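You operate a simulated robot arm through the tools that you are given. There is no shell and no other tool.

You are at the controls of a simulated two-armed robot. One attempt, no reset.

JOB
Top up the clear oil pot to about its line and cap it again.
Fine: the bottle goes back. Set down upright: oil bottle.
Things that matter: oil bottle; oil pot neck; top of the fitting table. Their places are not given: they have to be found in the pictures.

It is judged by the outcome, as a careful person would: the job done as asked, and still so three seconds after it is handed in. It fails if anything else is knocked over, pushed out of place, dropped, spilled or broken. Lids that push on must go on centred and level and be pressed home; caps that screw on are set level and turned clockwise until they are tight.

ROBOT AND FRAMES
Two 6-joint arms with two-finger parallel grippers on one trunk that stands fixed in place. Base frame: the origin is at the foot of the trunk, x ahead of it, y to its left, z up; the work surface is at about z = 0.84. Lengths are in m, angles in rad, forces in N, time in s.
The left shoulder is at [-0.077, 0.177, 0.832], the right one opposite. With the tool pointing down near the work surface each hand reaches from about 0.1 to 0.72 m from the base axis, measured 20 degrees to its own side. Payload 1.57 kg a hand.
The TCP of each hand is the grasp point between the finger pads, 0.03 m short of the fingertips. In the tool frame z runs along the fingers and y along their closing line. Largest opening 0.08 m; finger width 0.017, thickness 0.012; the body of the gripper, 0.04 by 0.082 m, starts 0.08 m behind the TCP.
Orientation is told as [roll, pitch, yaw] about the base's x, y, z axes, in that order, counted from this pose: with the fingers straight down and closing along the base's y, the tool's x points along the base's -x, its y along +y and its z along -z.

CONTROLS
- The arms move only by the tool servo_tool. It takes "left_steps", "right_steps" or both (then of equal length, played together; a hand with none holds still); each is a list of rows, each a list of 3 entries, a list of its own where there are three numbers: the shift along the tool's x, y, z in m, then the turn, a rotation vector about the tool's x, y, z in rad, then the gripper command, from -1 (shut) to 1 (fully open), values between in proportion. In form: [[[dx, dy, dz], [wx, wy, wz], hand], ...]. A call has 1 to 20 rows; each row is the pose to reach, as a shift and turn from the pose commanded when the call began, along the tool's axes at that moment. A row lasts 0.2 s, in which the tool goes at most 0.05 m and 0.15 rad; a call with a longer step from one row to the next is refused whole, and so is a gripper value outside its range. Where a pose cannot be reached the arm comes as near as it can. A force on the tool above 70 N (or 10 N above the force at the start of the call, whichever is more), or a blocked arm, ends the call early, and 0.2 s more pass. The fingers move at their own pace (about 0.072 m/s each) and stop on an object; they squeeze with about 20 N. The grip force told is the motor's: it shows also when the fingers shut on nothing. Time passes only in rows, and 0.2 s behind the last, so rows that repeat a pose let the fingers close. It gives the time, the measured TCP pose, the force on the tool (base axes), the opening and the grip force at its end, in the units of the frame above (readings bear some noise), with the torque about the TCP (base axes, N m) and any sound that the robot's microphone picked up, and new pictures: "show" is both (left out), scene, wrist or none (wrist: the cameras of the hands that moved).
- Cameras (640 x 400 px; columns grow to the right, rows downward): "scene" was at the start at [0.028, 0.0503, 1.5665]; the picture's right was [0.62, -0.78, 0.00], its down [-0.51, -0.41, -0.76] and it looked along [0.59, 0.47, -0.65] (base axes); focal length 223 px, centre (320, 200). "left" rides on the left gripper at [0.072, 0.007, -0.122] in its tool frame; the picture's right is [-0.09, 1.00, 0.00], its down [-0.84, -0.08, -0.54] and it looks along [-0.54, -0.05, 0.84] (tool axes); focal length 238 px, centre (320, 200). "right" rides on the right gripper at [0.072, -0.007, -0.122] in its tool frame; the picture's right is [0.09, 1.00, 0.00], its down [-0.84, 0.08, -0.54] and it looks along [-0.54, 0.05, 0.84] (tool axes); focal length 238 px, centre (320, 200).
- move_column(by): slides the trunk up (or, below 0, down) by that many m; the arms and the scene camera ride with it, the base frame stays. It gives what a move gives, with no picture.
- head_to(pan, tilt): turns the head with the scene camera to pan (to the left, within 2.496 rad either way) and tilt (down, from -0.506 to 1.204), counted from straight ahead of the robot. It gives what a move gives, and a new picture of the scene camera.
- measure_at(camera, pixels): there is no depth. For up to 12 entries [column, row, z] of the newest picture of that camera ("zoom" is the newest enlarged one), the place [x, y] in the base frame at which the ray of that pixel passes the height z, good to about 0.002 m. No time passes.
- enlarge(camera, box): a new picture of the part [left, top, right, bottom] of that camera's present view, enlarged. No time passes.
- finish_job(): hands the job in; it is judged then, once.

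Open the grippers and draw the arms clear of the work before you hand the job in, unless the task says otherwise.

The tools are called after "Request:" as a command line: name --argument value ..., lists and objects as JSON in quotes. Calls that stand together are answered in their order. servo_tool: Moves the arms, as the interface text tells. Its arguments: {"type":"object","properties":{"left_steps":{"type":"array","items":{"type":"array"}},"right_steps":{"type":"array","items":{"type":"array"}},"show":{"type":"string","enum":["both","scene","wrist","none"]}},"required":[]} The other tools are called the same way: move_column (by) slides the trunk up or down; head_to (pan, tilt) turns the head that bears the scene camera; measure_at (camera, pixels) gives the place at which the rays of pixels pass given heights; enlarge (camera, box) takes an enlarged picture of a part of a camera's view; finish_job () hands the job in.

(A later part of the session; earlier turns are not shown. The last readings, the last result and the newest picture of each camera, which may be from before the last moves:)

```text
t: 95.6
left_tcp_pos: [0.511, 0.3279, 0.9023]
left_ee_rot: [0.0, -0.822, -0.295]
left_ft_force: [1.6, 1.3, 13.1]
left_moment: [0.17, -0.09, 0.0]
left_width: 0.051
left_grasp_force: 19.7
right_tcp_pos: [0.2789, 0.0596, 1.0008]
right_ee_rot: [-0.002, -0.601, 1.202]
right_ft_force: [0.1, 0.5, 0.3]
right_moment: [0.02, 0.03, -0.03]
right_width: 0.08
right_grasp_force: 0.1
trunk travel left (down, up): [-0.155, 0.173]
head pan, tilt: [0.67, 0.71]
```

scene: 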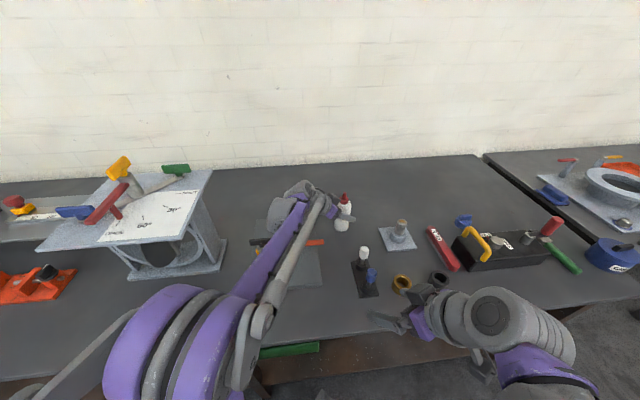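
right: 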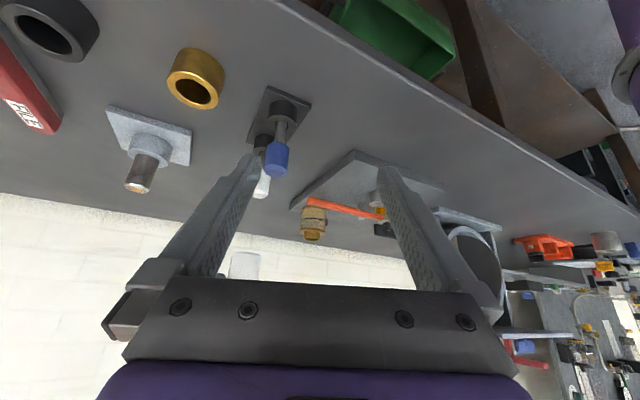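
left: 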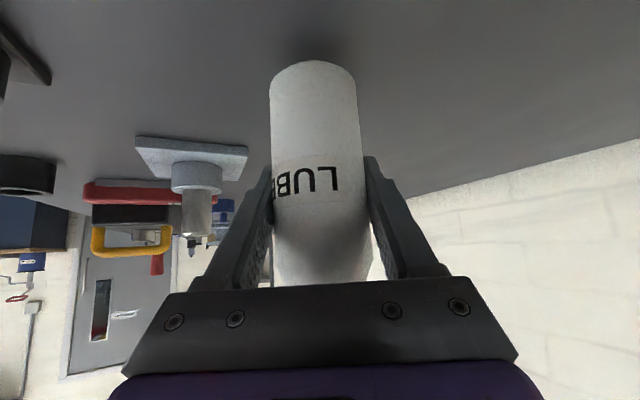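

The bottle is standing on the table (13 N). I'll ease up about 1 mm, open the fingers gently and check that it stands.

Request:
servo_tool --left_steps '[[[-0.0009, 0, -0.0008], [0, 0, 0], -1], [[-0.0009, 0, -0.0008], [0, 0, 0], 0.3], [[-0.0009, 0, -0.0008], [0, 0, 0], 0.6], [[-0.0009, 0, -0.0008], [0, 0, 0], 1], [[-0.0009, 0, -0.0008], [0, 0, 0], 1]]' --show "both"

Request:
enlarge --camera "scene" --box '[290, 160, 370, 240]'

```text
t: 96.8
left_tcp_pos: [0.5106, 0.3273, 0.903]
left_ee_rot: [0.0, -0.82, -0.297]
left_ft_force: [0.2, 0.9, -0.2]
left_moment: [-0.03, -0.01, 0.01]
left_width: 0.0797
left_grasp_force: 0.0
right_tcp_pos: [0.2793, 0.0602, 0.9986]
right_ee_rot: [0.0, -0.601, 1.2]
right_ft_force: [1.1, 0.6, 0.0]
right_moment: [0.03, -0.02, -0.01]
right_width: 0.0801
right_grasp_force: 0.0
trunk travel left (down, up): [-0.155, 0.173]
head pan, tilt: [0.67, 0.71]
```

scene: 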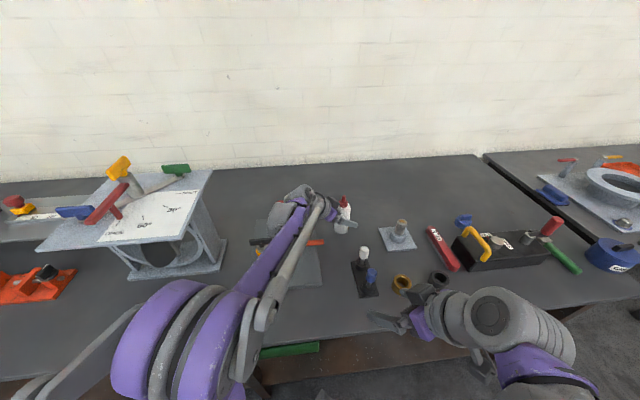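
left: 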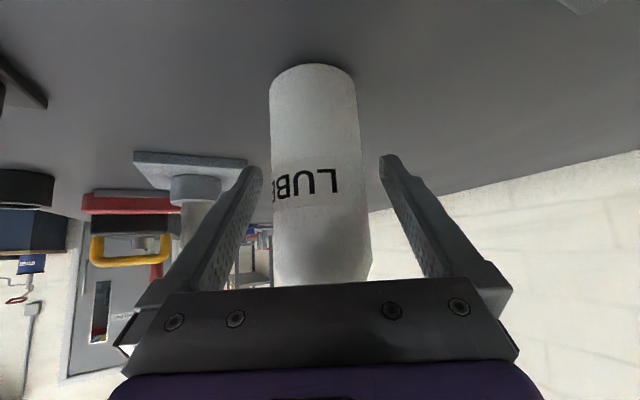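

```text
5.00 times, centred on (330, 200) of scene
```

zoom: 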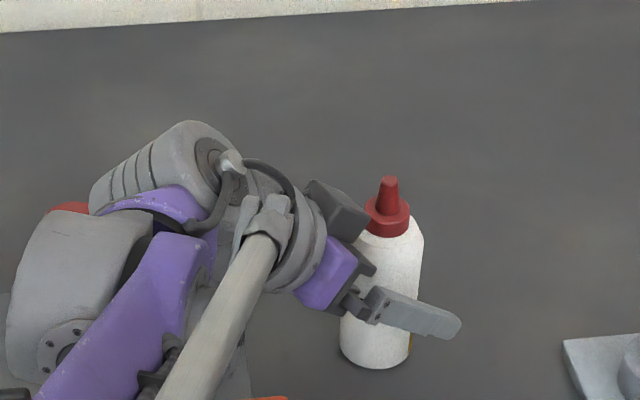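

The bottle stands upright, released. I'll back the hand out along its fingers by 12 cm and rise.

Request:
servo_tool --left_steps '[[[0, 0, -0.02], [0, 0, 0], 1], [[0, 0, -0.045], [0, 0, 0], 1], [[0, 0, -0.07], [0, 0, 0], 1], [[0, 0, -0.095], [0, 0, 0], 1], [[0, 0, -0.12], [0, 0, 0], 1], [[-0.03, 0, -0.148], [0, 0, 0], 1], [[-0.06, 0, -0.176], [0, 0, 0], 1], [[-0.073, 0, -0.188], [0, 0, 0], 1], [[-0.073, 0, -0.188], [0, 0, 0], 1]]' --show "both"

Request:
enlarge --camera "right" --box '[200, 130, 360, 270]'

Request:
enlarge --camera "scene" --box '[260, 160, 380, 260]'

```text
t: 98.8
left_tcp_pos: [0.4282, 0.3541, 1.0847]
left_ee_rot: [0.0, -0.821, -0.295]
left_ft_force: [-0.2, -0.3, 0.0]
left_moment: [-0.02, 0.02, 0.02]
left_width: 0.0799
left_grasp_force: 0.1
right_tcp_pos: [0.281, 0.0593, 1.0005]
right_ee_rot: [0.0, -0.601, 1.202]
right_ft_force: [0.2, 0.1, 0.0]
right_moment: [-0.03, 0.0, -0.02]
right_width: 0.0799
right_grasp_force: 0.1
trunk travel left (down, up): [-0.155, 0.173]
head pan, tilt: [0.67, 0.71]
```

scene: 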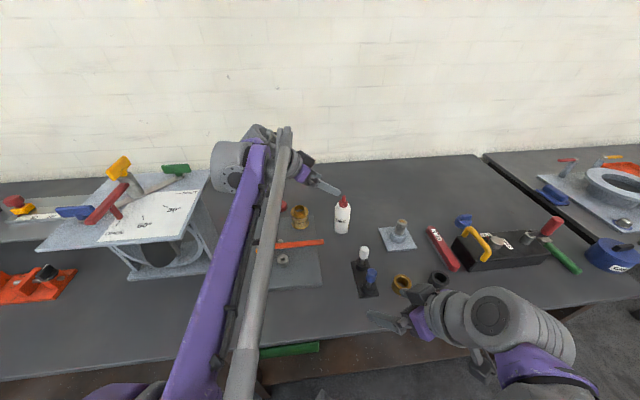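
left: 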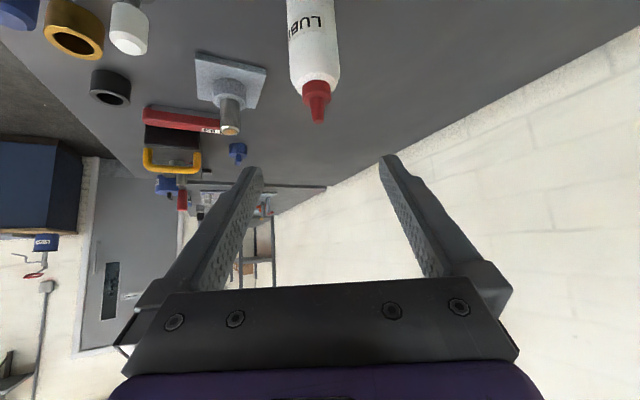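

```text
2.86 times, centred on (280, 200) of right
```

zoom: 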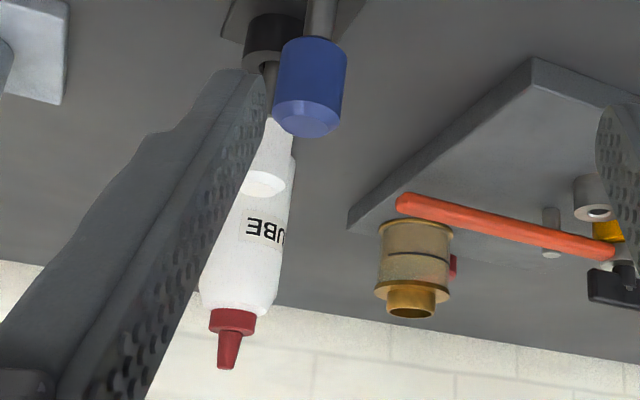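

```text
4.00 times, centred on (320, 210) of scene
```

zoom: 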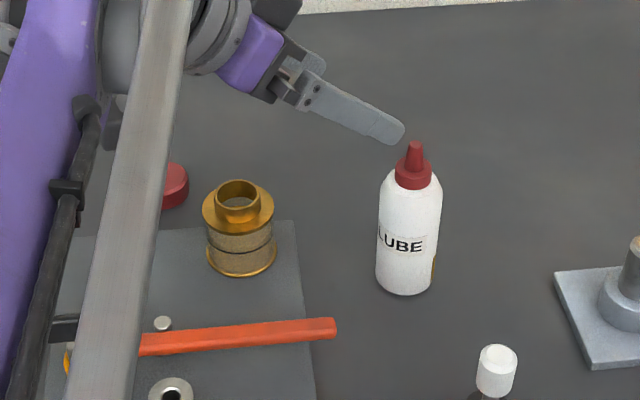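

The bottle is back and upright. I'll recheck the oil level with the right camera before capping.

Request:
enlarge --camera "right" --box '[300, 204, 330, 229]'

Request:
enlarge --camera "scene" --box '[285, 195, 315, 225]'

```text
16.00 times, centred on (315, 216) of right
```

zoom: 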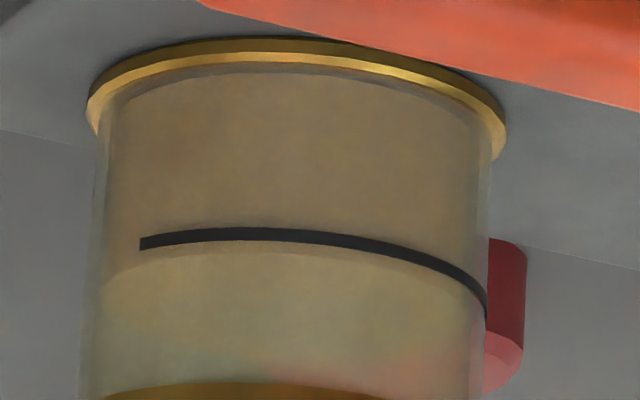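

```text
13.33 times, centred on (300, 210) of scene
```

zoom: 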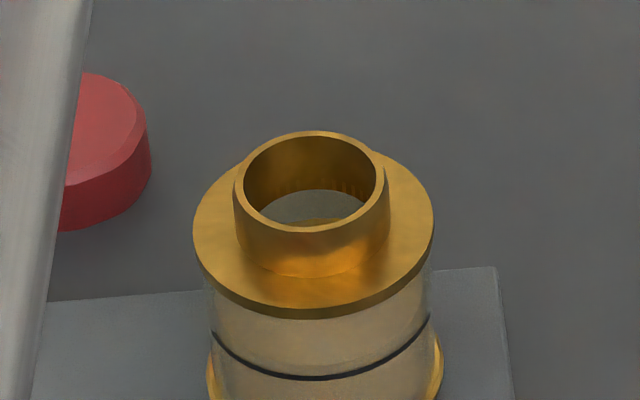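

The level is steady about a millimetre above the line. Now I'll raise the trunk back by 12 cm for the lid work.

Request:
move_column --by 0.12

```text
t: 100.3
left_tcp_pos: [0.4258, 0.3537, 1.2047]
left_ee_rot: [-0.001, -0.82, -0.294]
left_ft_force: [-0.2, 0.6, 0.4]
left_moment: [-0.02, 0.01, 0.03]
left_width: 0.08
left_grasp_force: 0.2
right_tcp_pos: [0.2791, 0.0601, 1.1203]
right_ee_rot: [-0.001, -0.602, 1.201]
right_ft_force: [1.2, -0.6, -0.2]
right_moment: [0.0, -0.05, 0.0]
right_width: 0.08
right_grasp_force: 0.1
trunk travel left (down, up): [-0.275, 0.053]
head pan, tilt: [0.67, 0.71]
```

Now I'll bring the wrist out of its flipped configuration: first pitch the empty left hand up to about 10° above horizontal while it still points right.

Request:
servo_tool --left_steps '[[[0, 0, 0], [0, -0.13, 0], 0], [[0, 0, 0], [0, -0.26, 0], -0.5], [[0, 0, 0], [0, -0.39, 0], -0.5], [[0, 0, 0], [0, -0.52, 0], -0.5], [[0, 0, 0], [0, -0.65, 0], -0.5], [[0, 0, 0], [0, -0.78, 0], -0.5], [[0, 0, 0], [0, -0.92, 0], -0.5], [[0, 0, 0], [0, -0.92, 0], -0.5]]' --show "scene"

```text
t: 102.1
left_tcp_pos: [0.4265, 0.3538, 1.2047]
left_ee_rot: [3.14, -1.4, 2.849]
left_ft_force: [0.7, -0.2, 0.4]
left_moment: [0.0, -0.01, -0.02]
left_width: 0.0201
left_grasp_force: 0.0
right_tcp_pos: [0.28, 0.0591, 1.1201]
right_ee_rot: [0.0, -0.6, 1.199]
right_ft_force: [0.4, -0.3, 0.5]
right_moment: [0.0, 0.0, -0.01]
right_width: 0.0802
right_grasp_force: 0.1
trunk travel left (down, up): [-0.275, 0.053]
head pan, tilt: [0.67, 0.71]
```

scene: 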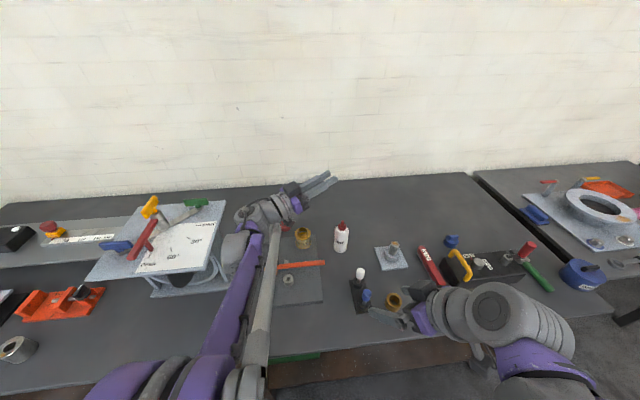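

That pose is reached. Next I'll yaw left into the arm's own vertical plane (yaw 0.5 at TCP (0.450, 0.465, 1.20)), still 10° above horizontal.

Request:
servo_tool --left_steps '[[[0.0005, 0.0188, -0.0018], [-0.1305, 0, 0.023], -0.5], [[0.001, 0.0376, -0.0036], [-0.261, 0, 0.046], -0.5], [[0.0016, 0.0565, -0.0053], [-0.3915, 0, 0.069], -0.5], [[0.0021, 0.0753, -0.0071], [-0.522, 0, 0.0918], -0.5], [[0.0027, 0.0941, -0.0089], [-0.6525, 0, 0.1148], -0.5], [[0.0032, 0.1129, -0.0107], [-0.783, 0, 0.1377], -0.5], [[0.0032, 0.1129, -0.0107], [-0.783, 0, 0.1377], -0.5]]' --show "scene"

```text
t: 103.7
left_tcp_pos: [0.4492, 0.4639, 1.1992]
left_ee_rot: [3.124, -1.401, -2.623]
left_ft_force: [0.3, -0.1, -0.3]
left_moment: [-0.01, 0.04, 0.0]
left_width: 0.0198
left_grasp_force: 0.1
right_tcp_pos: [0.2797, 0.0612, 1.1204]
right_ee_rot: [0.001, -0.599, 1.201]
right_ft_force: [0.3, -0.3, 0.2]
right_moment: [0.0, 0.02, -0.03]
right_width: 0.0801
right_grasp_force: 0.0
trunk travel left (down, up): [-0.275, 0.053]
head pan, tilt: [0.67, 0.71]
```

scene: 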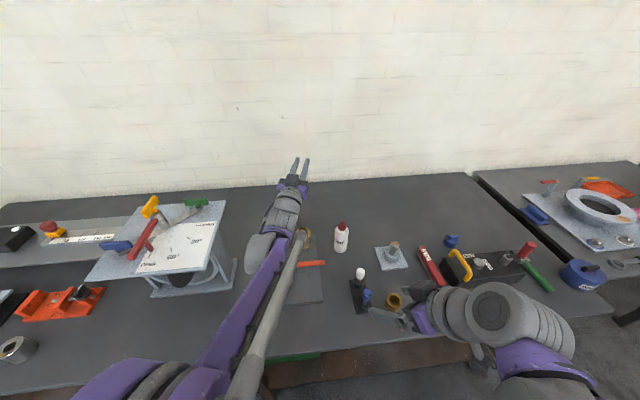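

The hand now lies straight along the arm's plane. I'll pitch it straight down through the aligned point.

Request:
servo_tool --left_steps '[[[0, 0, 0], [0, 0.13, 0], -0.5], [[0, 0, 0], [0, 0.26, 0], -0.5], [[0, 0, 0], [0, 0.39, 0], -0.5], [[0, 0, 0], [0, 0.52, 0], -0.5], [[0, 0, 0], [0, 0.65, 0], -0.5], [[0, 0, 0], [0, 0.78, 0], -0.5], [[0, 0, 0], [0, 0.78, 0], -0.5]]' --show "scene"

```text
t: 105.3
left_tcp_pos: [0.449, 0.4655, 1.2003]
left_ee_rot: [0.0, -0.961, 0.495]
left_ft_force: [0.3, 0.3, 0.8]
left_moment: [0.03, 0.02, 0.01]
left_width: 0.02
left_grasp_force: 0.2
left hand out of reach, approached as far as the arm can: row 3, 4
right_tcp_pos: [0.2795, 0.0595, 1.119]
right_ee_rot: [0.0, -0.6, 1.2]
right_ft_force: [-0.5, -0.3, 0.4]
right_moment: [0.02, 0.01, 0.02]
right_width: 0.0799
right_grasp_force: 0.1
trunk travel left (down, up): [-0.275, 0.053]
head pan, tilt: [0.67, 0.71]
```

scene: 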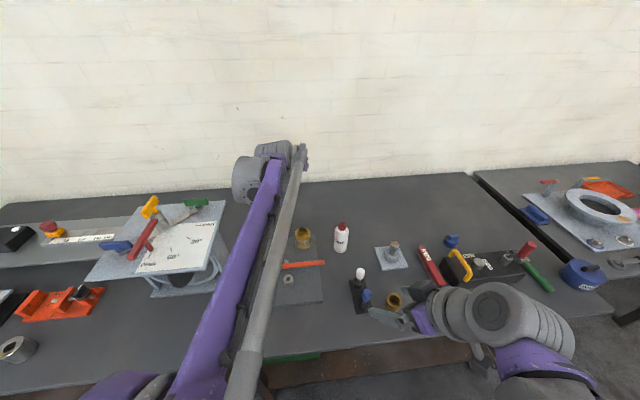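

It passed through and the pose is exact again. I'll finish pitching down to vertical.

Request:
servo_tool --left_steps '[[[0, 0, 0], [0, 0.14, 0], 0], [[0, 0, 0], [0, 0.28, 0], 0.5], [[0, 0, 0], [0, 0.42, 0], 0.8], [[0, 0, 0], [0, 0.56, 0], 0.8], [[0, 0, 0], [0, 0.7, 0], 0.8], [[0, 0, 0], [0, 0.84, 0], 0.8], [[0, 0, 0], [0, 0.961, 0], 0.8], [[0, 0, 0], [0, 0.961, 0], 0.8]]' --show "none"

```text
t: 107.1
left_tcp_pos: [0.4584, 0.4541, 1.201]
left_ee_rot: [-0.194, -0.022, 0.534]
left_ft_force: [0.6, 0.0, -0.4]
left_moment: [0.05, 0.01, -0.02]
left_width: 0.0719
left_grasp_force: 0.1
left hand out of reach, approached as far as the arm can: row 1, 2, 3, 4, 5, 6, 7, 8
right_tcp_pos: [0.2791, 0.0593, 1.1195]
right_ee_rot: [0.0, -0.603, 1.201]
right_ft_force: [0.1, 0.3, 0.6]
right_moment: [-0.01, -0.01, 0.04]
right_width: 0.0801
right_grasp_force: 0.1
trunk travel left (down, up): [-0.275, 0.053]
head pan, tilt: [0.67, 0.71]
```

The arm stopped tilted here; at z 1.2 with the tool vertical it may simply be at the end of its reach. I'll lower 12 cm while correcting the tilt and see.

Request:
servo_tool --left_steps '[[[0.0006, 0.0058, 0.0294], [-0.05, 0.006, 0.009], 0.8], [[0.0013, 0.0116, 0.0588], [-0.1, 0.011, 0.017], 0.8], [[0.0019, 0.0174, 0.0883], [-0.15, 0.017, 0.026], 0.8], [[0.0026, 0.0232, 0.1177], [-0.194, 0.022, 0.034], 0.8], [[0.0026, 0.0232, 0.1177], [-0.194, 0.022, 0.034], 0.8]]' --show "both"

```text
t: 108.3
left_tcp_pos: [0.4575, 0.4563, 1.0794]
left_ee_rot: [-0.196, -0.029, 0.522]
left_ft_force: [-0.3, -0.1, 0.0]
left_moment: [-0.01, -0.03, -0.03]
left_width: 0.0722
left_grasp_force: 0.1
left hand out of reach, approached as far as the arm can: row 1, 2, 3, 4, 5
right_tcp_pos: [0.2804, 0.0602, 1.1197]
right_ee_rot: [-0.001, -0.6, 1.2]
right_ft_force: [0.0, -0.2, -0.3]
right_moment: [-0.02, -0.03, 0.02]
right_width: 0.0803
right_grasp_force: 0.0
trunk travel left (down, up): [-0.275, 0.053]
head pan, tilt: [0.67, 0.71]
```

scene: 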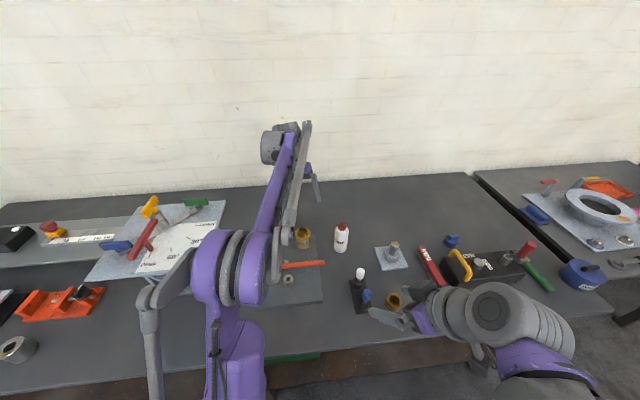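
left: 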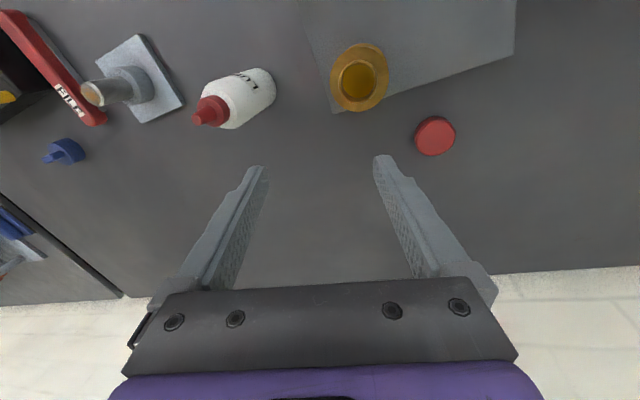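

The same 11° tilt remains, so this is a joint limit from the wrist's configuration rather than reach. I'll look closely at the wrist.

Request:
enlarge --camera "scene" --box '[170, 110, 350, 330]'

Request:
enlarge --camera "scene" --box '[240, 110, 340, 210]'

```text
1.82 times, centred on (260, 220) of scene
```

zoom: 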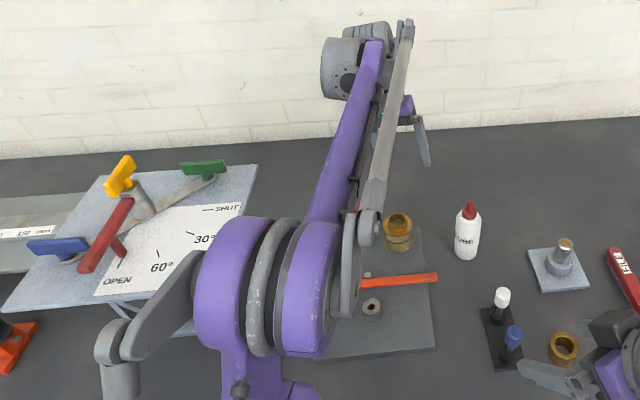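

```text
4.00 times, centred on (290, 160) of scene
```

zoom: 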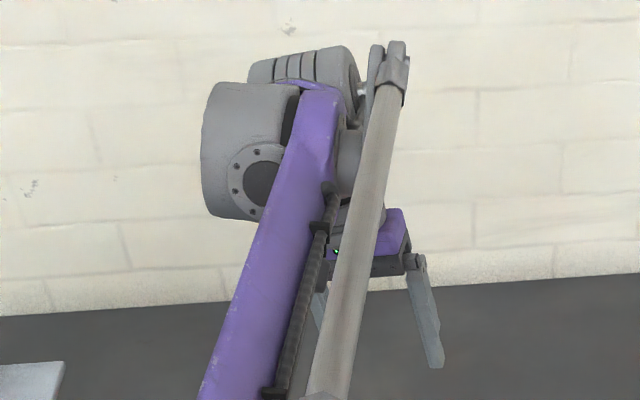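

I'll probe how this limit depends on yaw: from this tool-down pose, turn yaw by −0.5 (clockwise) while asking for a vertical tool.

Request:
servo_tool --left_steps '[[[0, 0, 0], [-0.05, 0, 0.13], 0.8], [[0, 0, 0], [-0.1, 0, 0.26], 0.8], [[0, 0, 0], [-0.15, 0, 0.38], 0.8], [[0, 0, 0], [-0.19, 0.02, 0.5], 0.8], [[0, 0, 0], [-0.19, 0.02, 0.5], 0.8]]' --show "none"

```text
t: 109.5
left_tcp_pos: [0.4475, 0.4715, 1.0809]
left_ee_rot: [-0.126, -0.155, 0.058]
left_ft_force: [-0.7, 0.5, -0.3]
left_moment: [0.0, 0.04, 0.02]
left_width: 0.0721
left_grasp_force: 0.1
left hand out of reach, approached as far as the arm can: row 1, 2, 3, 4, 5
right_tcp_pos: [0.2799, 0.0609, 1.1199]
right_ee_rot: [0.0, -0.601, 1.201]
right_ft_force: [-0.8, 0.3, 0.7]
right_moment: [0.02, -0.03, -0.02]
right_width: 0.0801
right_grasp_force: 0.0
trunk travel left (down, up): [-0.275, 0.053]
head pan, tilt: [0.67, 0.71]
```

The limit looks like the wrist is on its "flipped" branch (joint beyond in-plane). To get back, I'll swing the empty hand sideways in free space — down to right — about the wrist, well above everything, and watch whether it tracks.

Request:
servo_tool --left_steps '[[[-0.0082, -0.0263, -0.0004], [0.12, -0.0594, -0.0114], 0], [[-0.0164, -0.0521, -0.0042], [0.24, -0.1188, -0.0228], -0.5], [[-0.0245, -0.0768, -0.0116], [0.36, -0.1782, -0.0343], -0.5], [[-0.0322, -0.1002, -0.0223], [0.48, -0.2376, -0.0457], -0.5], [[-0.0393, -0.1218, -0.036], [0.6, -0.297, -0.0571], -0.5], [[-0.0456, -0.1412, -0.0525], [0.72, -0.3564, -0.0685], -0.5], [[-0.051, -0.1583, -0.0715], [0.84, -0.4157, -0.08], -0.5], [[-0.0552, -0.1727, -0.0927], [0.96, -0.4752, -0.0914], -0.5], [[-0.0582, -0.1842, -0.1154], [1.08, -0.5346, -0.1028], -0.5], [[-0.0582, -0.1842, -0.1154], [1.08, -0.5346, -0.1028], -0.5]]' --show "scene"

Request:
enlarge --camera "scene" --box '[200, 90, 400, 250]'

```text
t: 111.7
left_tcp_pos: [0.4933, 0.3045, 1.2242]
left_ee_rot: [-1.372, -0.464, 0.495]
left_ft_force: [0.5, 0.1, -0.2]
left_moment: [-0.03, 0.01, 0.0]
left_width: 0.0199
left_grasp_force: 0.1
right_tcp_pos: [0.2797, 0.0602, 1.1201]
right_ee_rot: [0.002, -0.599, 1.201]
right_ft_force: [0.1, 0.7, -0.3]
right_moment: [-0.01, 0.03, 0.0]
right_width: 0.0802
right_grasp_force: 0.1
trunk travel left (down, up): [-0.275, 0.053]
head pan, tilt: [0.67, 0.71]
```

scene: 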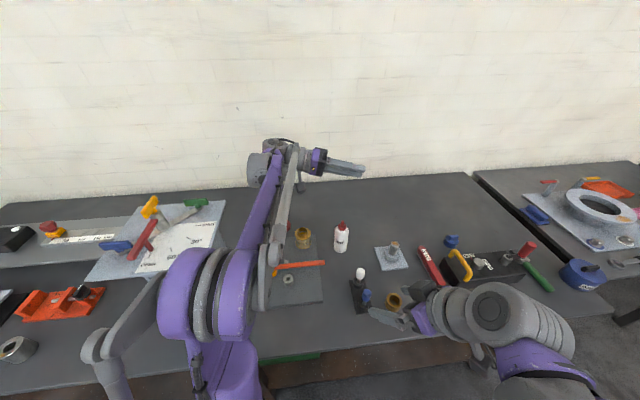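

```text
2.50 times, centred on (300, 170) of scene
```

zoom: 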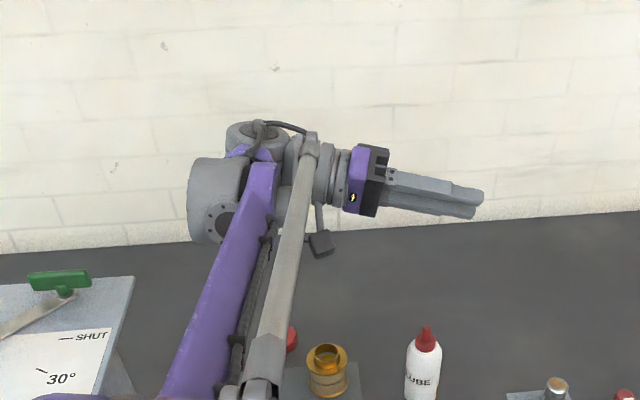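

The swing tracked without complaint; the hand now points sideways. I'll continue the same swing upward to about 45° above horizontal, which should take the wrist across to its normal branch.

Request:
servo_tool --left_steps '[[[-0.0122, -0.0243, -0.0019], [0.1223, -0.0606, -0.0116], -0.5], [[-0.0245, -0.048, -0.0074], [0.2447, -0.1211, -0.0233], -0.5], [[-0.0366, -0.0707, -0.0165], [0.367, -0.1817, -0.0349], -0.5], [[-0.0483, -0.092, -0.0291], [0.4894, -0.2422, -0.0466], -0.5], [[-0.0594, -0.1113, -0.0448], [0.6117, -0.3028, -0.0582], -0.5], [[-0.0696, -0.1284, -0.0634], [0.734, -0.3633, -0.0699], -0.5], [[-0.0789, -0.1431, -0.0847], [0.8573, -0.4243, -0.0816], -0.5], [[-0.0789, -0.1431, -0.0847], [0.8573, -0.4243, -0.0816], -0.5]]' --show "scene"

Request:
enlarge --camera "scene" --box '[200, 70, 400, 230]'

```text
t: 113.5
left_tcp_pos: [0.4671, 0.3523, 1.402]
left_ee_rot: [-2.382, -0.264, 0.891]
left_ft_force: [0.8, 0.5, -0.1]
left_moment: [0.02, -0.02, -0.01]
left_width: 0.0195
left_grasp_force: 0.1
right_tcp_pos: [0.2803, 0.0605, 1.1206]
right_ee_rot: [0.0, -0.601, 1.2]
right_ft_force: [0.2, 0.8, 0.0]
right_moment: [0.01, 0.02, 0.0]
right_width: 0.0798
right_grasp_force: 0.0
trunk travel left (down, up): [-0.275, 0.053]
head pan, tilt: [0.67, 0.71]
```

scene: 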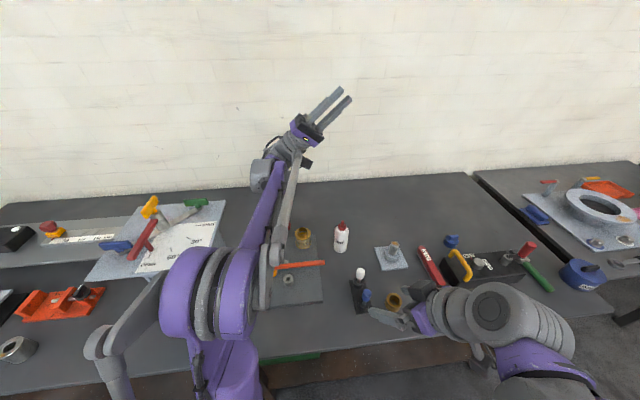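

```text
2.50 times, centred on (300, 150) of scene
```

zoom: 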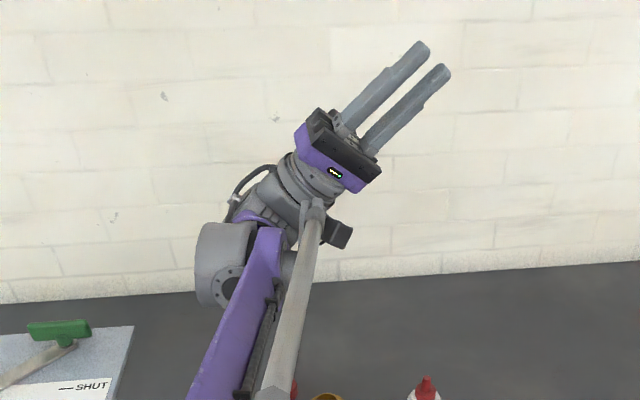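

The hand now points up and to the right, tracking exactly. Next I'll rotate it about the arm's sideways axis — up, forward, then down — to bring the wrist pitch joint back to its normal side.

Request:
servo_tool --left_steps '[[[-0.0168, 0.0115, -0.001], [-0.0534, -0.0872, -0.1028], -0.5], [[-0.0322, 0.0246, -0.0042], [-0.1069, -0.1745, -0.2056], -0.5], [[-0.0458, 0.039, -0.0093], [-0.1603, -0.2617, -0.3083], -0.5], [[-0.0574, 0.0543, -0.0163], [-0.2137, -0.349, -0.4111], -0.5], [[-0.0666, 0.0703, -0.025], [-0.2672, -0.4362, -0.5139], -0.5], [[-0.0734, 0.0866, -0.0353], [-0.3206, -0.5235, -0.6167], -0.5], [[-0.0775, 0.1029, -0.047], [-0.374, -0.6107, -0.7194], -0.5], [[-0.0789, 0.1188, -0.0598], [-0.4275, -0.698, -0.8222], -0.5], [[-0.0776, 0.134, -0.0734], [-0.4809, -0.7852, -0.925], -0.5], [[-0.0735, 0.1482, -0.0875], [-0.5343, -0.8725, -1.0278], -0.5], [[-0.0735, 0.1482, -0.0875], [-0.5343, -0.8725, -1.0278], -0.5]]' --show "scene"

Request:
enlarge --camera "scene" --box '[200, 70, 400, 230]'

```text
t: 115.9
left_tcp_pos: [0.6056, 0.1724, 1.2556]
left_ee_rot: [-1.693, 0.987, 1.397]
left_ft_force: [0.2, -0.3, 0.2]
left_moment: [0.01, -0.01, -0.04]
left_width: 0.0199
left_grasp_force: 0.1
left hand out of reach, approached as far as the arm can: row 3, 4, 5, 6, 7, 8, 9, 10, 11
right_tcp_pos: [0.2803, 0.06, 1.1202]
right_ee_rot: [-0.001, -0.6, 1.199]
right_ft_force: [-0.4, 0.1, 0.1]
right_moment: [-0.03, 0.04, 0.01]
right_width: 0.0799
right_grasp_force: 0.0
trunk travel left (down, up): [-0.275, 0.053]
head pan, tilt: [0.67, 0.71]
```

scene: 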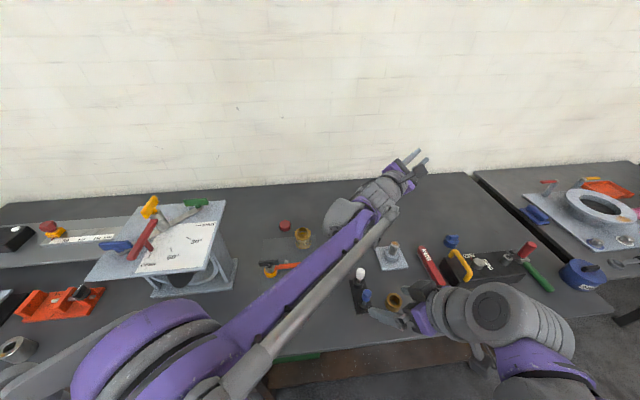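

```text
2.50 times, centred on (300, 150) of scene
```

zoom: 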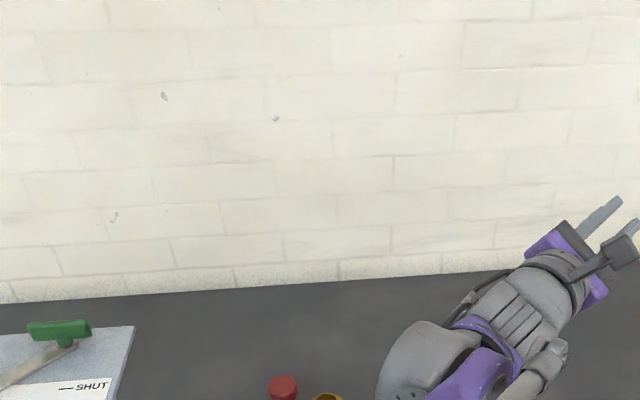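

The arm swung to point straight ahead with the hand level but rolled about 147°. I'll roll it back upright about its own axis, in free space, and see whether it tracks.

Request:
servo_tool --left_steps '[[[0, 0, 0], [0, 0, 0.14], -0.5], [[0, 0, 0], [0, 0, 0.28], -0.5], [[0, 0, 0], [0, 0, 0.42], -0.5], [[0, 0, 0], [0, 0, 0.56], -0.5], [[0, 0, 0], [0, 0, 0.7], -0.5], [[0, 0, 0], [0, 0, 0.84], -0.5], [[0, 0, 0], [0, 0, 0.98], -0.5], [[0, 0, 0], [0, 0, 1.12], -0.5], [[0, 0, 0], [0, 0, 1.26], -0.5], [[0, 0, 0], [0, 0, 1.4], -0.5], [[0, 0, 0], [0, 0, 1.54], -0.5], [[0, 0, 0], [0, 0, 1.68], -0.5], [[0, 0, 0], [0, 0, 1.82], -0.5], [[0, 0, 0], [0, 0, 1.96], -0.5], [[0, 0, 0], [0, 0, 2.1], -0.5], [[0, 0, 0], [0, 0, 2.24], -0.5], [[0, 0, 0], [0, 0, 2.38], -0.5], [[0, 0, 0], [0, 0, 2.52], -0.5], [[0, 0, 0], [0, 0, 2.57], -0.5]]' --show "scene"

Request:
enlarge --camera "scene" --box '[300, 120, 460, 260]'

```text
t: 119.9
left_tcp_pos: [0.6154, 0.1781, 1.2577]
left_ee_rot: [2.967, -1.501, -3.039]
left_ft_force: [0.2, 0.2, 0.3]
left_moment: [0.03, 0.0, 0.0]
left_width: 0.0201
left_grasp_force: 0.0
right_tcp_pos: [0.2797, 0.0595, 1.1199]
right_ee_rot: [0.0, -0.601, 1.202]
right_ft_force: [-0.6, 0.0, 0.4]
right_moment: [0.0, -0.02, -0.01]
right_width: 0.0799
right_grasp_force: 0.0
trunk travel left (down, up): [-0.275, 0.053]
head pan, tilt: [0.67, 0.71]
```

scene: 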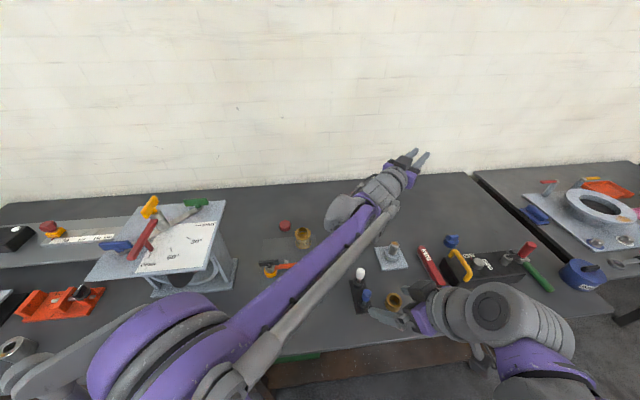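

```text
2.86 times, centred on (380, 190) of scene
```

zoom: 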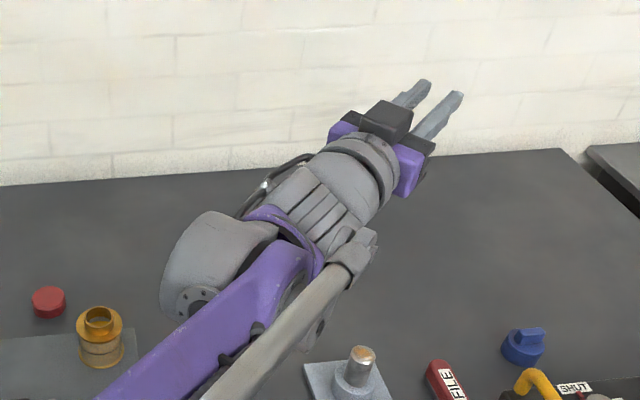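

It tracked cleanly all the way, which suggests the wrist is back on its normal branch. I'll now pitch the hand down to vertical about the wrist, drawing it back toward the robot.

Request:
servo_tool --left_steps '[[[0.0206, 0, -0.0019], [0, 0.1367, 0], -0.5], [[0.0407, 0, -0.0074], [0, 0.2734, 0], -0.5], [[0.0597, 0, -0.0166], [0, 0.41, 0], -0.5], [[0.0773, 0, -0.0292], [0, 0.5467, 0], -0.5], [[0.093, 0, -0.0449], [0, 0.6834, 0], -0.5], [[0.1062, 0, -0.0636], [0, 0.82, 0], -0.5], [[0.1168, 0, -0.0847], [0, 0.9567, 0], -0.5], [[0.1244, 0, -0.1082], [0, 1.0934, 0], -0.5], [[0.1285, 0, -0.1332], [0, 1.23, 0], -0.5], [[0.1292, 0, -0.1595], [0, 1.3667, 0], -0.5], [[0.1262, 0, -0.1865], [0, 1.5034, 0], -0.5], [[0.1195, 0, -0.2138], [0, 1.64, 0], -0.5], [[0.1195, 0, -0.2138], [0, 1.64, 0], -0.5]]' --show "both"

```text
t: 122.7
left_tcp_pos: [0.4216, 0.2083, 1.1227]
left_ee_rot: [-0.227, -0.118, -0.035]
left_ft_force: [0.1, 0.8, -0.3]
left_moment: [0.02, -0.03, -0.01]
left_width: 0.02
left_grasp_force: 0.1
left hand out of reach, approached as far as the arm can: row 2, 3, 5, 6, 7, 8, 9, 10, 11, 12, 13
right_tcp_pos: [0.2799, 0.0601, 1.1205]
right_ee_rot: [-0.001, -0.601, 1.202]
right_ft_force: [0.5, -0.3, -0.5]
right_moment: [0.03, 0.04, 0.01]
right_width: 0.08
right_grasp_force: 0.1
trunk travel left (down, up): [-0.275, 0.053]
head pan, tilt: [0.67, 0.71]
```

scene: 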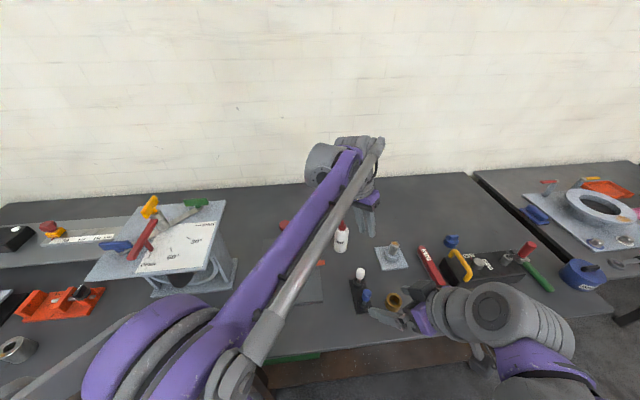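
left: 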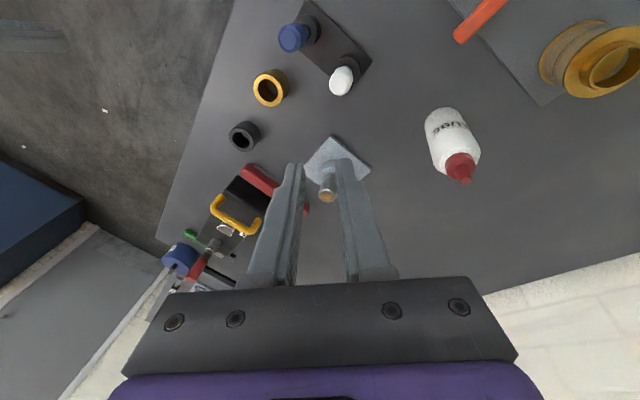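

The tilt limit persists, so the wrist is still flipped. I need to know the forearm's true direction to cross the aligned point squarely; I'll zoom on the forearm beam to measure its line in the image.

Request:
enlarge --camera "scene" --box '[180, 120, 420, 400]'

Request:
enlarge --camera "scene" --box '[290, 120, 400, 260]'

```text
1.43 times, centred on (300, 260) of scene
```

zoom: 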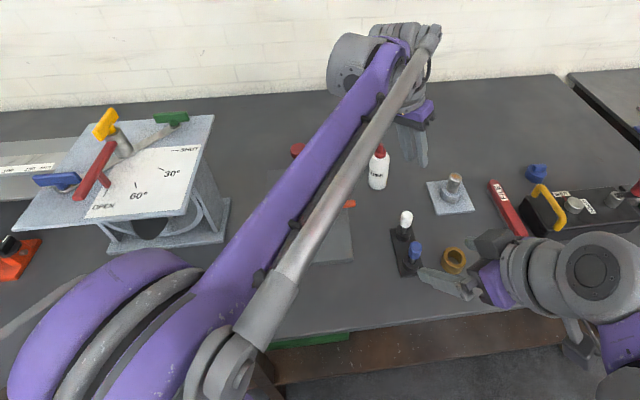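

```text
2.86 times, centred on (345, 190) of scene
```

zoom: 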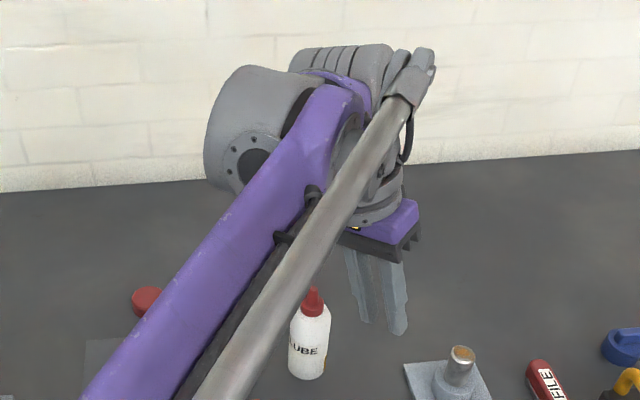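

Putting all the limits together, the wrist looks like a roll–pitch–roll type that got flipped when the tool passed the forearm's axis. To undo it I must pass back through that axis on its left side, then come down around the left. First I'll raise the hand partway, aimed left of the forearm.

Request:
servo_tool --left_steps '[[[-0.0169, 0.0161, -0.0077], [-0.0713, -0.1033, -0.0618], -0.5], [[-0.0338, 0.0323, -0.0154], [-0.1427, -0.2066, -0.1236], -0.5], [[-0.0506, 0.0484, -0.023], [-0.214, -0.3099, -0.1855], -0.5], [[-0.0675, 0.0646, -0.0307], [-0.2854, -0.4132, -0.2473], -0.5], [[-0.0844, 0.0807, -0.0384], [-0.3567, -0.5165, -0.3091], -0.5], [[-0.0844, 0.0807, -0.0384], [-0.3567, -0.5165, -0.3091], -0.5]]' --show "none"

```text
t: 124.1
left_tcp_pos: [0.4818, 0.3183, 1.1487]
left_ee_rot: [-0.19, -0.539, 0.381]
left_ft_force: [0.2, -0.2, -0.1]
left_moment: [0.0, -0.02, 0.0]
left_width: 0.0205
left_grasp_force: 0.0
left hand out of reach, approached as far as the arm can: row 1, 2, 3, 4, 5, 6
right_tcp_pos: [0.281, 0.0589, 1.1196]
right_ee_rot: [0.002, -0.601, 1.201]
right_ft_force: [-0.2, -0.1, 0.2]
right_moment: [0.0, 0.02, 0.01]
right_width: 0.0797
right_grasp_force: 0.1
trunk travel left (down, up): [-0.275, 0.053]
head pan, tilt: [0.67, 0.71]
```

The roll joint is now at its stop. I'll swing the hand up through the forearm's axis, biased to its left side, to about 25° beyond.

Request:
servo_tool --left_steps '[[[-0.0287, 0.0034, -0.0021], [-0.017, -0.144, 0], -0.5], [[-0.0568, 0.0067, -0.0084], [-0.0339, -0.288, 0], -0.5], [[-0.0837, 0.0099, -0.0186], [-0.0509, -0.432, 0], -0.5], [[-0.1088, 0.0128, -0.0327], [-0.0679, -0.576, 0], -0.5], [[-0.1317, 0.0155, -0.0503], [-0.0848, -0.72, 0], -0.5], [[-0.1518, 0.0179, -0.071], [-0.1018, -0.864, 0], -0.5], [[-0.1687, 0.0199, -0.0945], [-0.1188, -1.008, 0], -0.5], [[-0.1821, 0.0215, -0.1201], [-0.1357, -1.152, 0], -0.5], [[-0.1916, 0.0226, -0.1475], [-0.1527, -1.296, 0], -0.5], [[-0.1972, 0.0232, -0.1759], [-0.1697, -1.44, 0], -0.5], [[-0.1985, 0.0234, -0.2048], [-0.1866, -1.584, 0], -0.5], [[-0.1958, 0.0231, -0.2337], [-0.2036, -1.728, 0], -0.5], [[-0.1958, 0.0231, -0.2337], [-0.2036, -1.728, 0], -0.5]]' --show "scene"

Request:
enlarge --camera "scene" --box '[200, 60, 420, 260]'

```text
t: 126.9
left_tcp_pos: [0.5075, 0.3987, 1.4445]
left_ee_rot: [-2.936, -0.876, -2.841]
left_ft_force: [-0.2, 0.2, -1.0]
left_moment: [-0.03, 0.03, 0.0]
left_width: 0.02
left_grasp_force: 0.1
right_tcp_pos: [0.2797, 0.0601, 1.1199]
right_ee_rot: [0.001, -0.599, 1.201]
right_ft_force: [0.1, -0.1, 0.1]
right_moment: [0.0, -0.01, 0.01]
right_width: 0.0798
right_grasp_force: 0.2
trunk travel left (down, up): [-0.275, 0.053]
head pan, tilt: [0.67, 0.71]
```

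scene: 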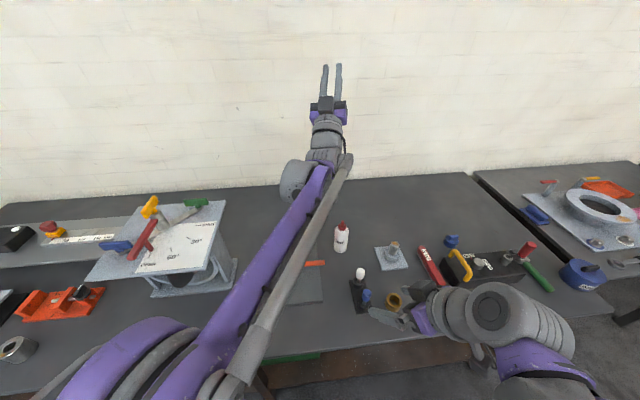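

```text
2.00 times, centred on (310, 160) of scene
```

zoom: 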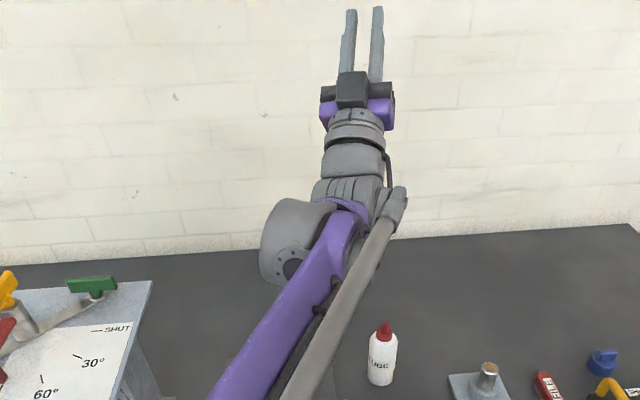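

That tracked without a flag. Now I'll sweep the hand around to the left of the forearm, roughly level.

Request:
servo_tool --left_steps '[[[0.0138, 0.0212, -0.0016], [-0.1064, 0.0694, 0], -0.5], [[0.0275, 0.0421, -0.0064], [-0.2128, 0.1388, 0], -0.5], [[0.0406, 0.0623, -0.0143], [-0.3192, 0.2082, 0], -0.5], [[0.0532, 0.0815, -0.0253], [-0.4256, 0.2776, 0], -0.5], [[0.0649, 0.0995, -0.0391], [-0.5328, 0.3475, 0], -0.5], [[0.0755, 0.1158, -0.0555], [-0.6392, 0.4169, 0], -0.5], [[0.0755, 0.1158, -0.0555], [-0.6392, 0.4169, 0], -0.5]]' --show "scene"

```text
t: 128.5
left_tcp_pos: [0.4631, 0.4929, 1.3321]
left_ee_rot: [-1.797, -1.181, 2.882]
left_ft_force: [0.2, -0.8, 0.5]
left_moment: [-0.04, 0.02, 0.02]
left_width: 0.0204
left_grasp_force: 0.1
right_tcp_pos: [0.2806, 0.0604, 1.12]
right_ee_rot: [0.002, -0.6, 1.2]
right_ft_force: [0.3, 0.7, -0.2]
right_moment: [-0.01, 0.02, 0.02]
right_width: 0.08
right_grasp_force: 0.0
trunk travel left (down, up): [-0.275, 0.053]
head pan, tilt: [0.67, 0.71]
```

scene: 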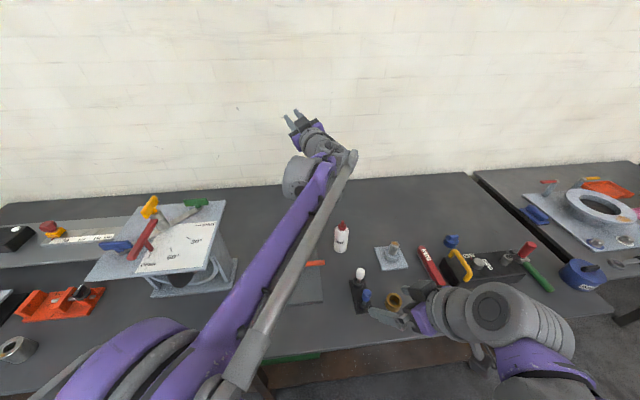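

Still tracking. Now down around the left side, to about 50° below level.

Request:
servo_tool --left_steps '[[[0.028, 0.0043, -0.002], [-0.0213, 0.1404, 0], -0.5], [[0.0554, 0.0084, -0.008], [-0.0427, 0.2808, 0], -0.5], [[0.0817, 0.0124, -0.0179], [-0.064, 0.4212, 0], -0.5], [[0.1063, 0.0162, -0.0314], [-0.0854, 0.5616, 0], -0.5], [[0.1289, 0.0196, -0.0483], [-0.1067, 0.702, 0], -0.5], [[0.1488, 0.0227, -0.0683], [-0.1281, 0.8424, 0], -0.5], [[0.1656, 0.0252, -0.0908], [-0.1492, 0.9818, 0], -0.5], [[0.1656, 0.0252, -0.0908], [-0.1492, 0.9818, 0], -0.5]]' --show "none"

```text
t: 130.3
left_tcp_pos: [0.4654, 0.4073, 1.1641]
left_ee_rot: [-0.389, -0.595, 1.43]
left_ft_force: [0.0, -1.2, -0.5]
left_moment: [0.0, 0.0, 0.02]
left_width: 0.02
left_grasp_force: 0.2
right_tcp_pos: [0.28, 0.0611, 1.1198]
right_ee_rot: [0.0, -0.6, 1.202]
right_ft_force: [-0.4, -0.1, -0.1]
right_moment: [-0.02, 0.0, -0.01]
right_width: 0.0802
right_grasp_force: 0.2
trunk travel left (down, up): [-0.275, 0.053]
head pan, tilt: [0.67, 0.71]
```

No flags. Now the final part: bring the tool to vertical.

Request:
servo_tool --left_steps '[[[0.0243, 0.0136, -0.002], [-0.0684, 0.1221, 0], 0], [[0.0482, 0.027, -0.0078], [-0.1369, 0.2442, 0], 0.5], [[0.0711, 0.0399, -0.0174], [-0.2053, 0.3663, 0], 0.8], [[0.0926, 0.052, -0.0305], [-0.2737, 0.4884, 0], 0.8], [[0.1121, 0.0629, -0.0468], [-0.3412, 0.6087, 0], 0.8], [[0.1121, 0.0629, -0.0468], [-0.3412, 0.6087, 0], 0.8]]' --show "scene"

```text
t: 131.7
left_tcp_pos: [0.3774, 0.3149, 1.1171]
left_ee_rot: [0.001, 0.001, 1.311]
left_ft_force: [0.0, -0.9, -0.2]
left_moment: [0.02, 0.01, -0.02]
left_width: 0.0721
left_grasp_force: 0.0
right_tcp_pos: [0.2792, 0.0592, 1.1191]
right_ee_rot: [0.001, -0.6, 1.201]
right_ft_force: [0.4, -0.1, 0.5]
right_moment: [0.01, -0.01, 0.0]
right_width: 0.0799
right_grasp_force: 0.0
trunk travel left (down, up): [-0.275, 0.053]
head pan, tilt: [0.67, 0.71]
```

scene: 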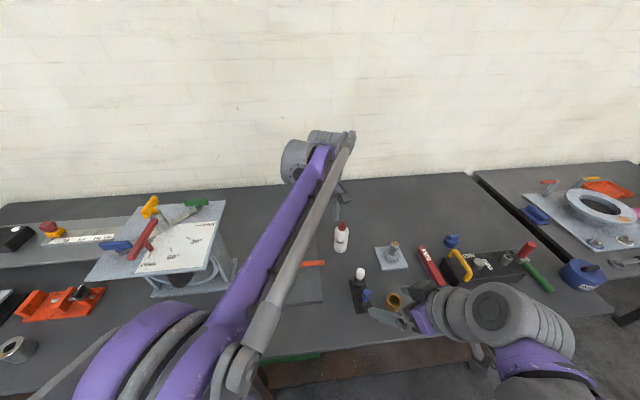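

The tool is vertical again with no flags — the wrist is back to normal. I'll move over the lid at (0.45, 0.58, 1.06), turning yaw back to 0.

Request:
servo_tool --left_steps '[[[-0.0275, -0.0002, 0], [0, 0, 0.131], 0.8], [[-0.055, -0.0004, 0], [0, 0, 0.262], 0.8], [[-0.0825, -0.0006, 0], [0, 0, 0.393], 0.8], [[-0.11, -0.0008, 0.005], [0, 0, 0.524], 0.8], [[-0.1375, -0.001, 0.01], [0, 0, 0.655], 0.8], [[-0.165, -0.0012, 0.02], [0, 0, 0.786], 0.8], [[-0.1925, -0.0014, 0.03], [0, 0, 0.917], 0.8], [[-0.22, -0.0017, 0.04], [0, 0, 1.048], 0.8], [[-0.2475, -0.0019, 0.05], [0, 0, 1.18], 0.8], [[-0.2749, -0.0021, 0.057], [0, 0, 1.311], 0.8], [[-0.2749, -0.0021, 0.057], [0, 0, 1.311], 0.8]]' --show "both"

Request:
enlarge --camera "left" --box '[240, 50, 400, 190]'

```text
t: 134.1
left_tcp_pos: [0.4474, 0.5789, 1.0592]
left_ee_rot: [0.002, 0.0, -0.001]
left_ft_force: [0.2, -0.6, 0.1]
left_moment: [0.02, 0.02, -0.01]
left_width: 0.072
left_grasp_force: 0.1
right_tcp_pos: [0.2803, 0.0606, 1.1194]
right_ee_rot: [0.001, -0.602, 1.201]
right_ft_force: [-0.6, 0.1, 0.2]
right_moment: [0.0, 0.0, 0.01]
right_width: 0.0801
right_grasp_force: 0.1
trunk travel left (down, up): [-0.275, 0.053]
head pan, tilt: [0.67, 0.71]
```

scene: 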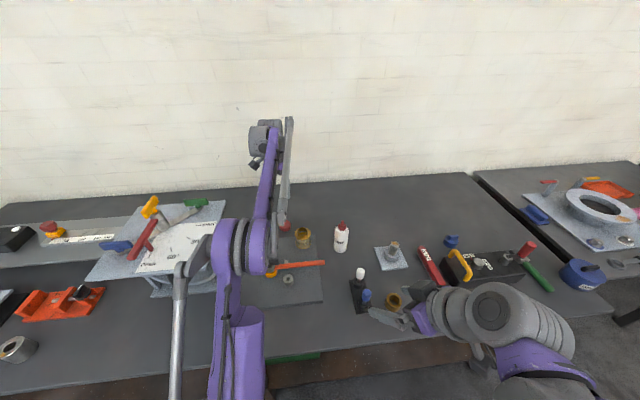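
left: 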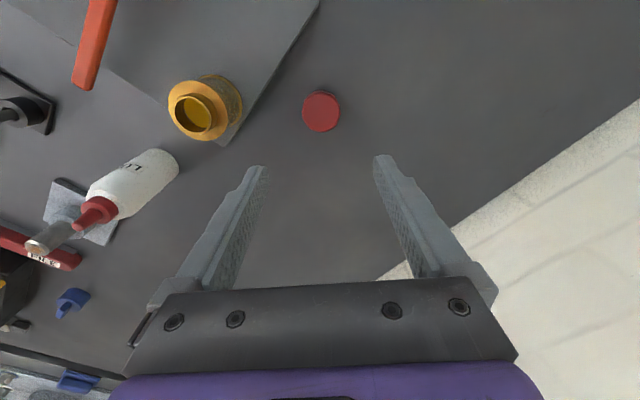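

```text
2.86 times, centred on (320, 120) of left
```

zoom: 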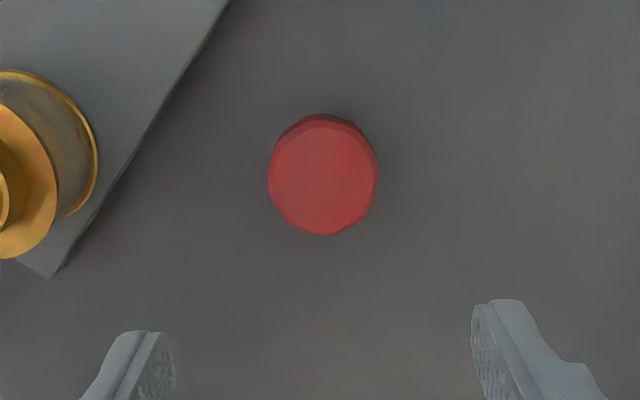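

I'll measure the lid centre at (321,113) and compute the correction.

Request:
measure_at --camera "left" --pixels '[[321, 113, 0.86], [321, 113, 0.865], [321, 113, 0.87], [191, 114, 0.929]]'

```text
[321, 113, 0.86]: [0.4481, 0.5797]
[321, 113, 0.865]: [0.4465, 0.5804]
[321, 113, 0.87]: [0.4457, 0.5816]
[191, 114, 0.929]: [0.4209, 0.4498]
```

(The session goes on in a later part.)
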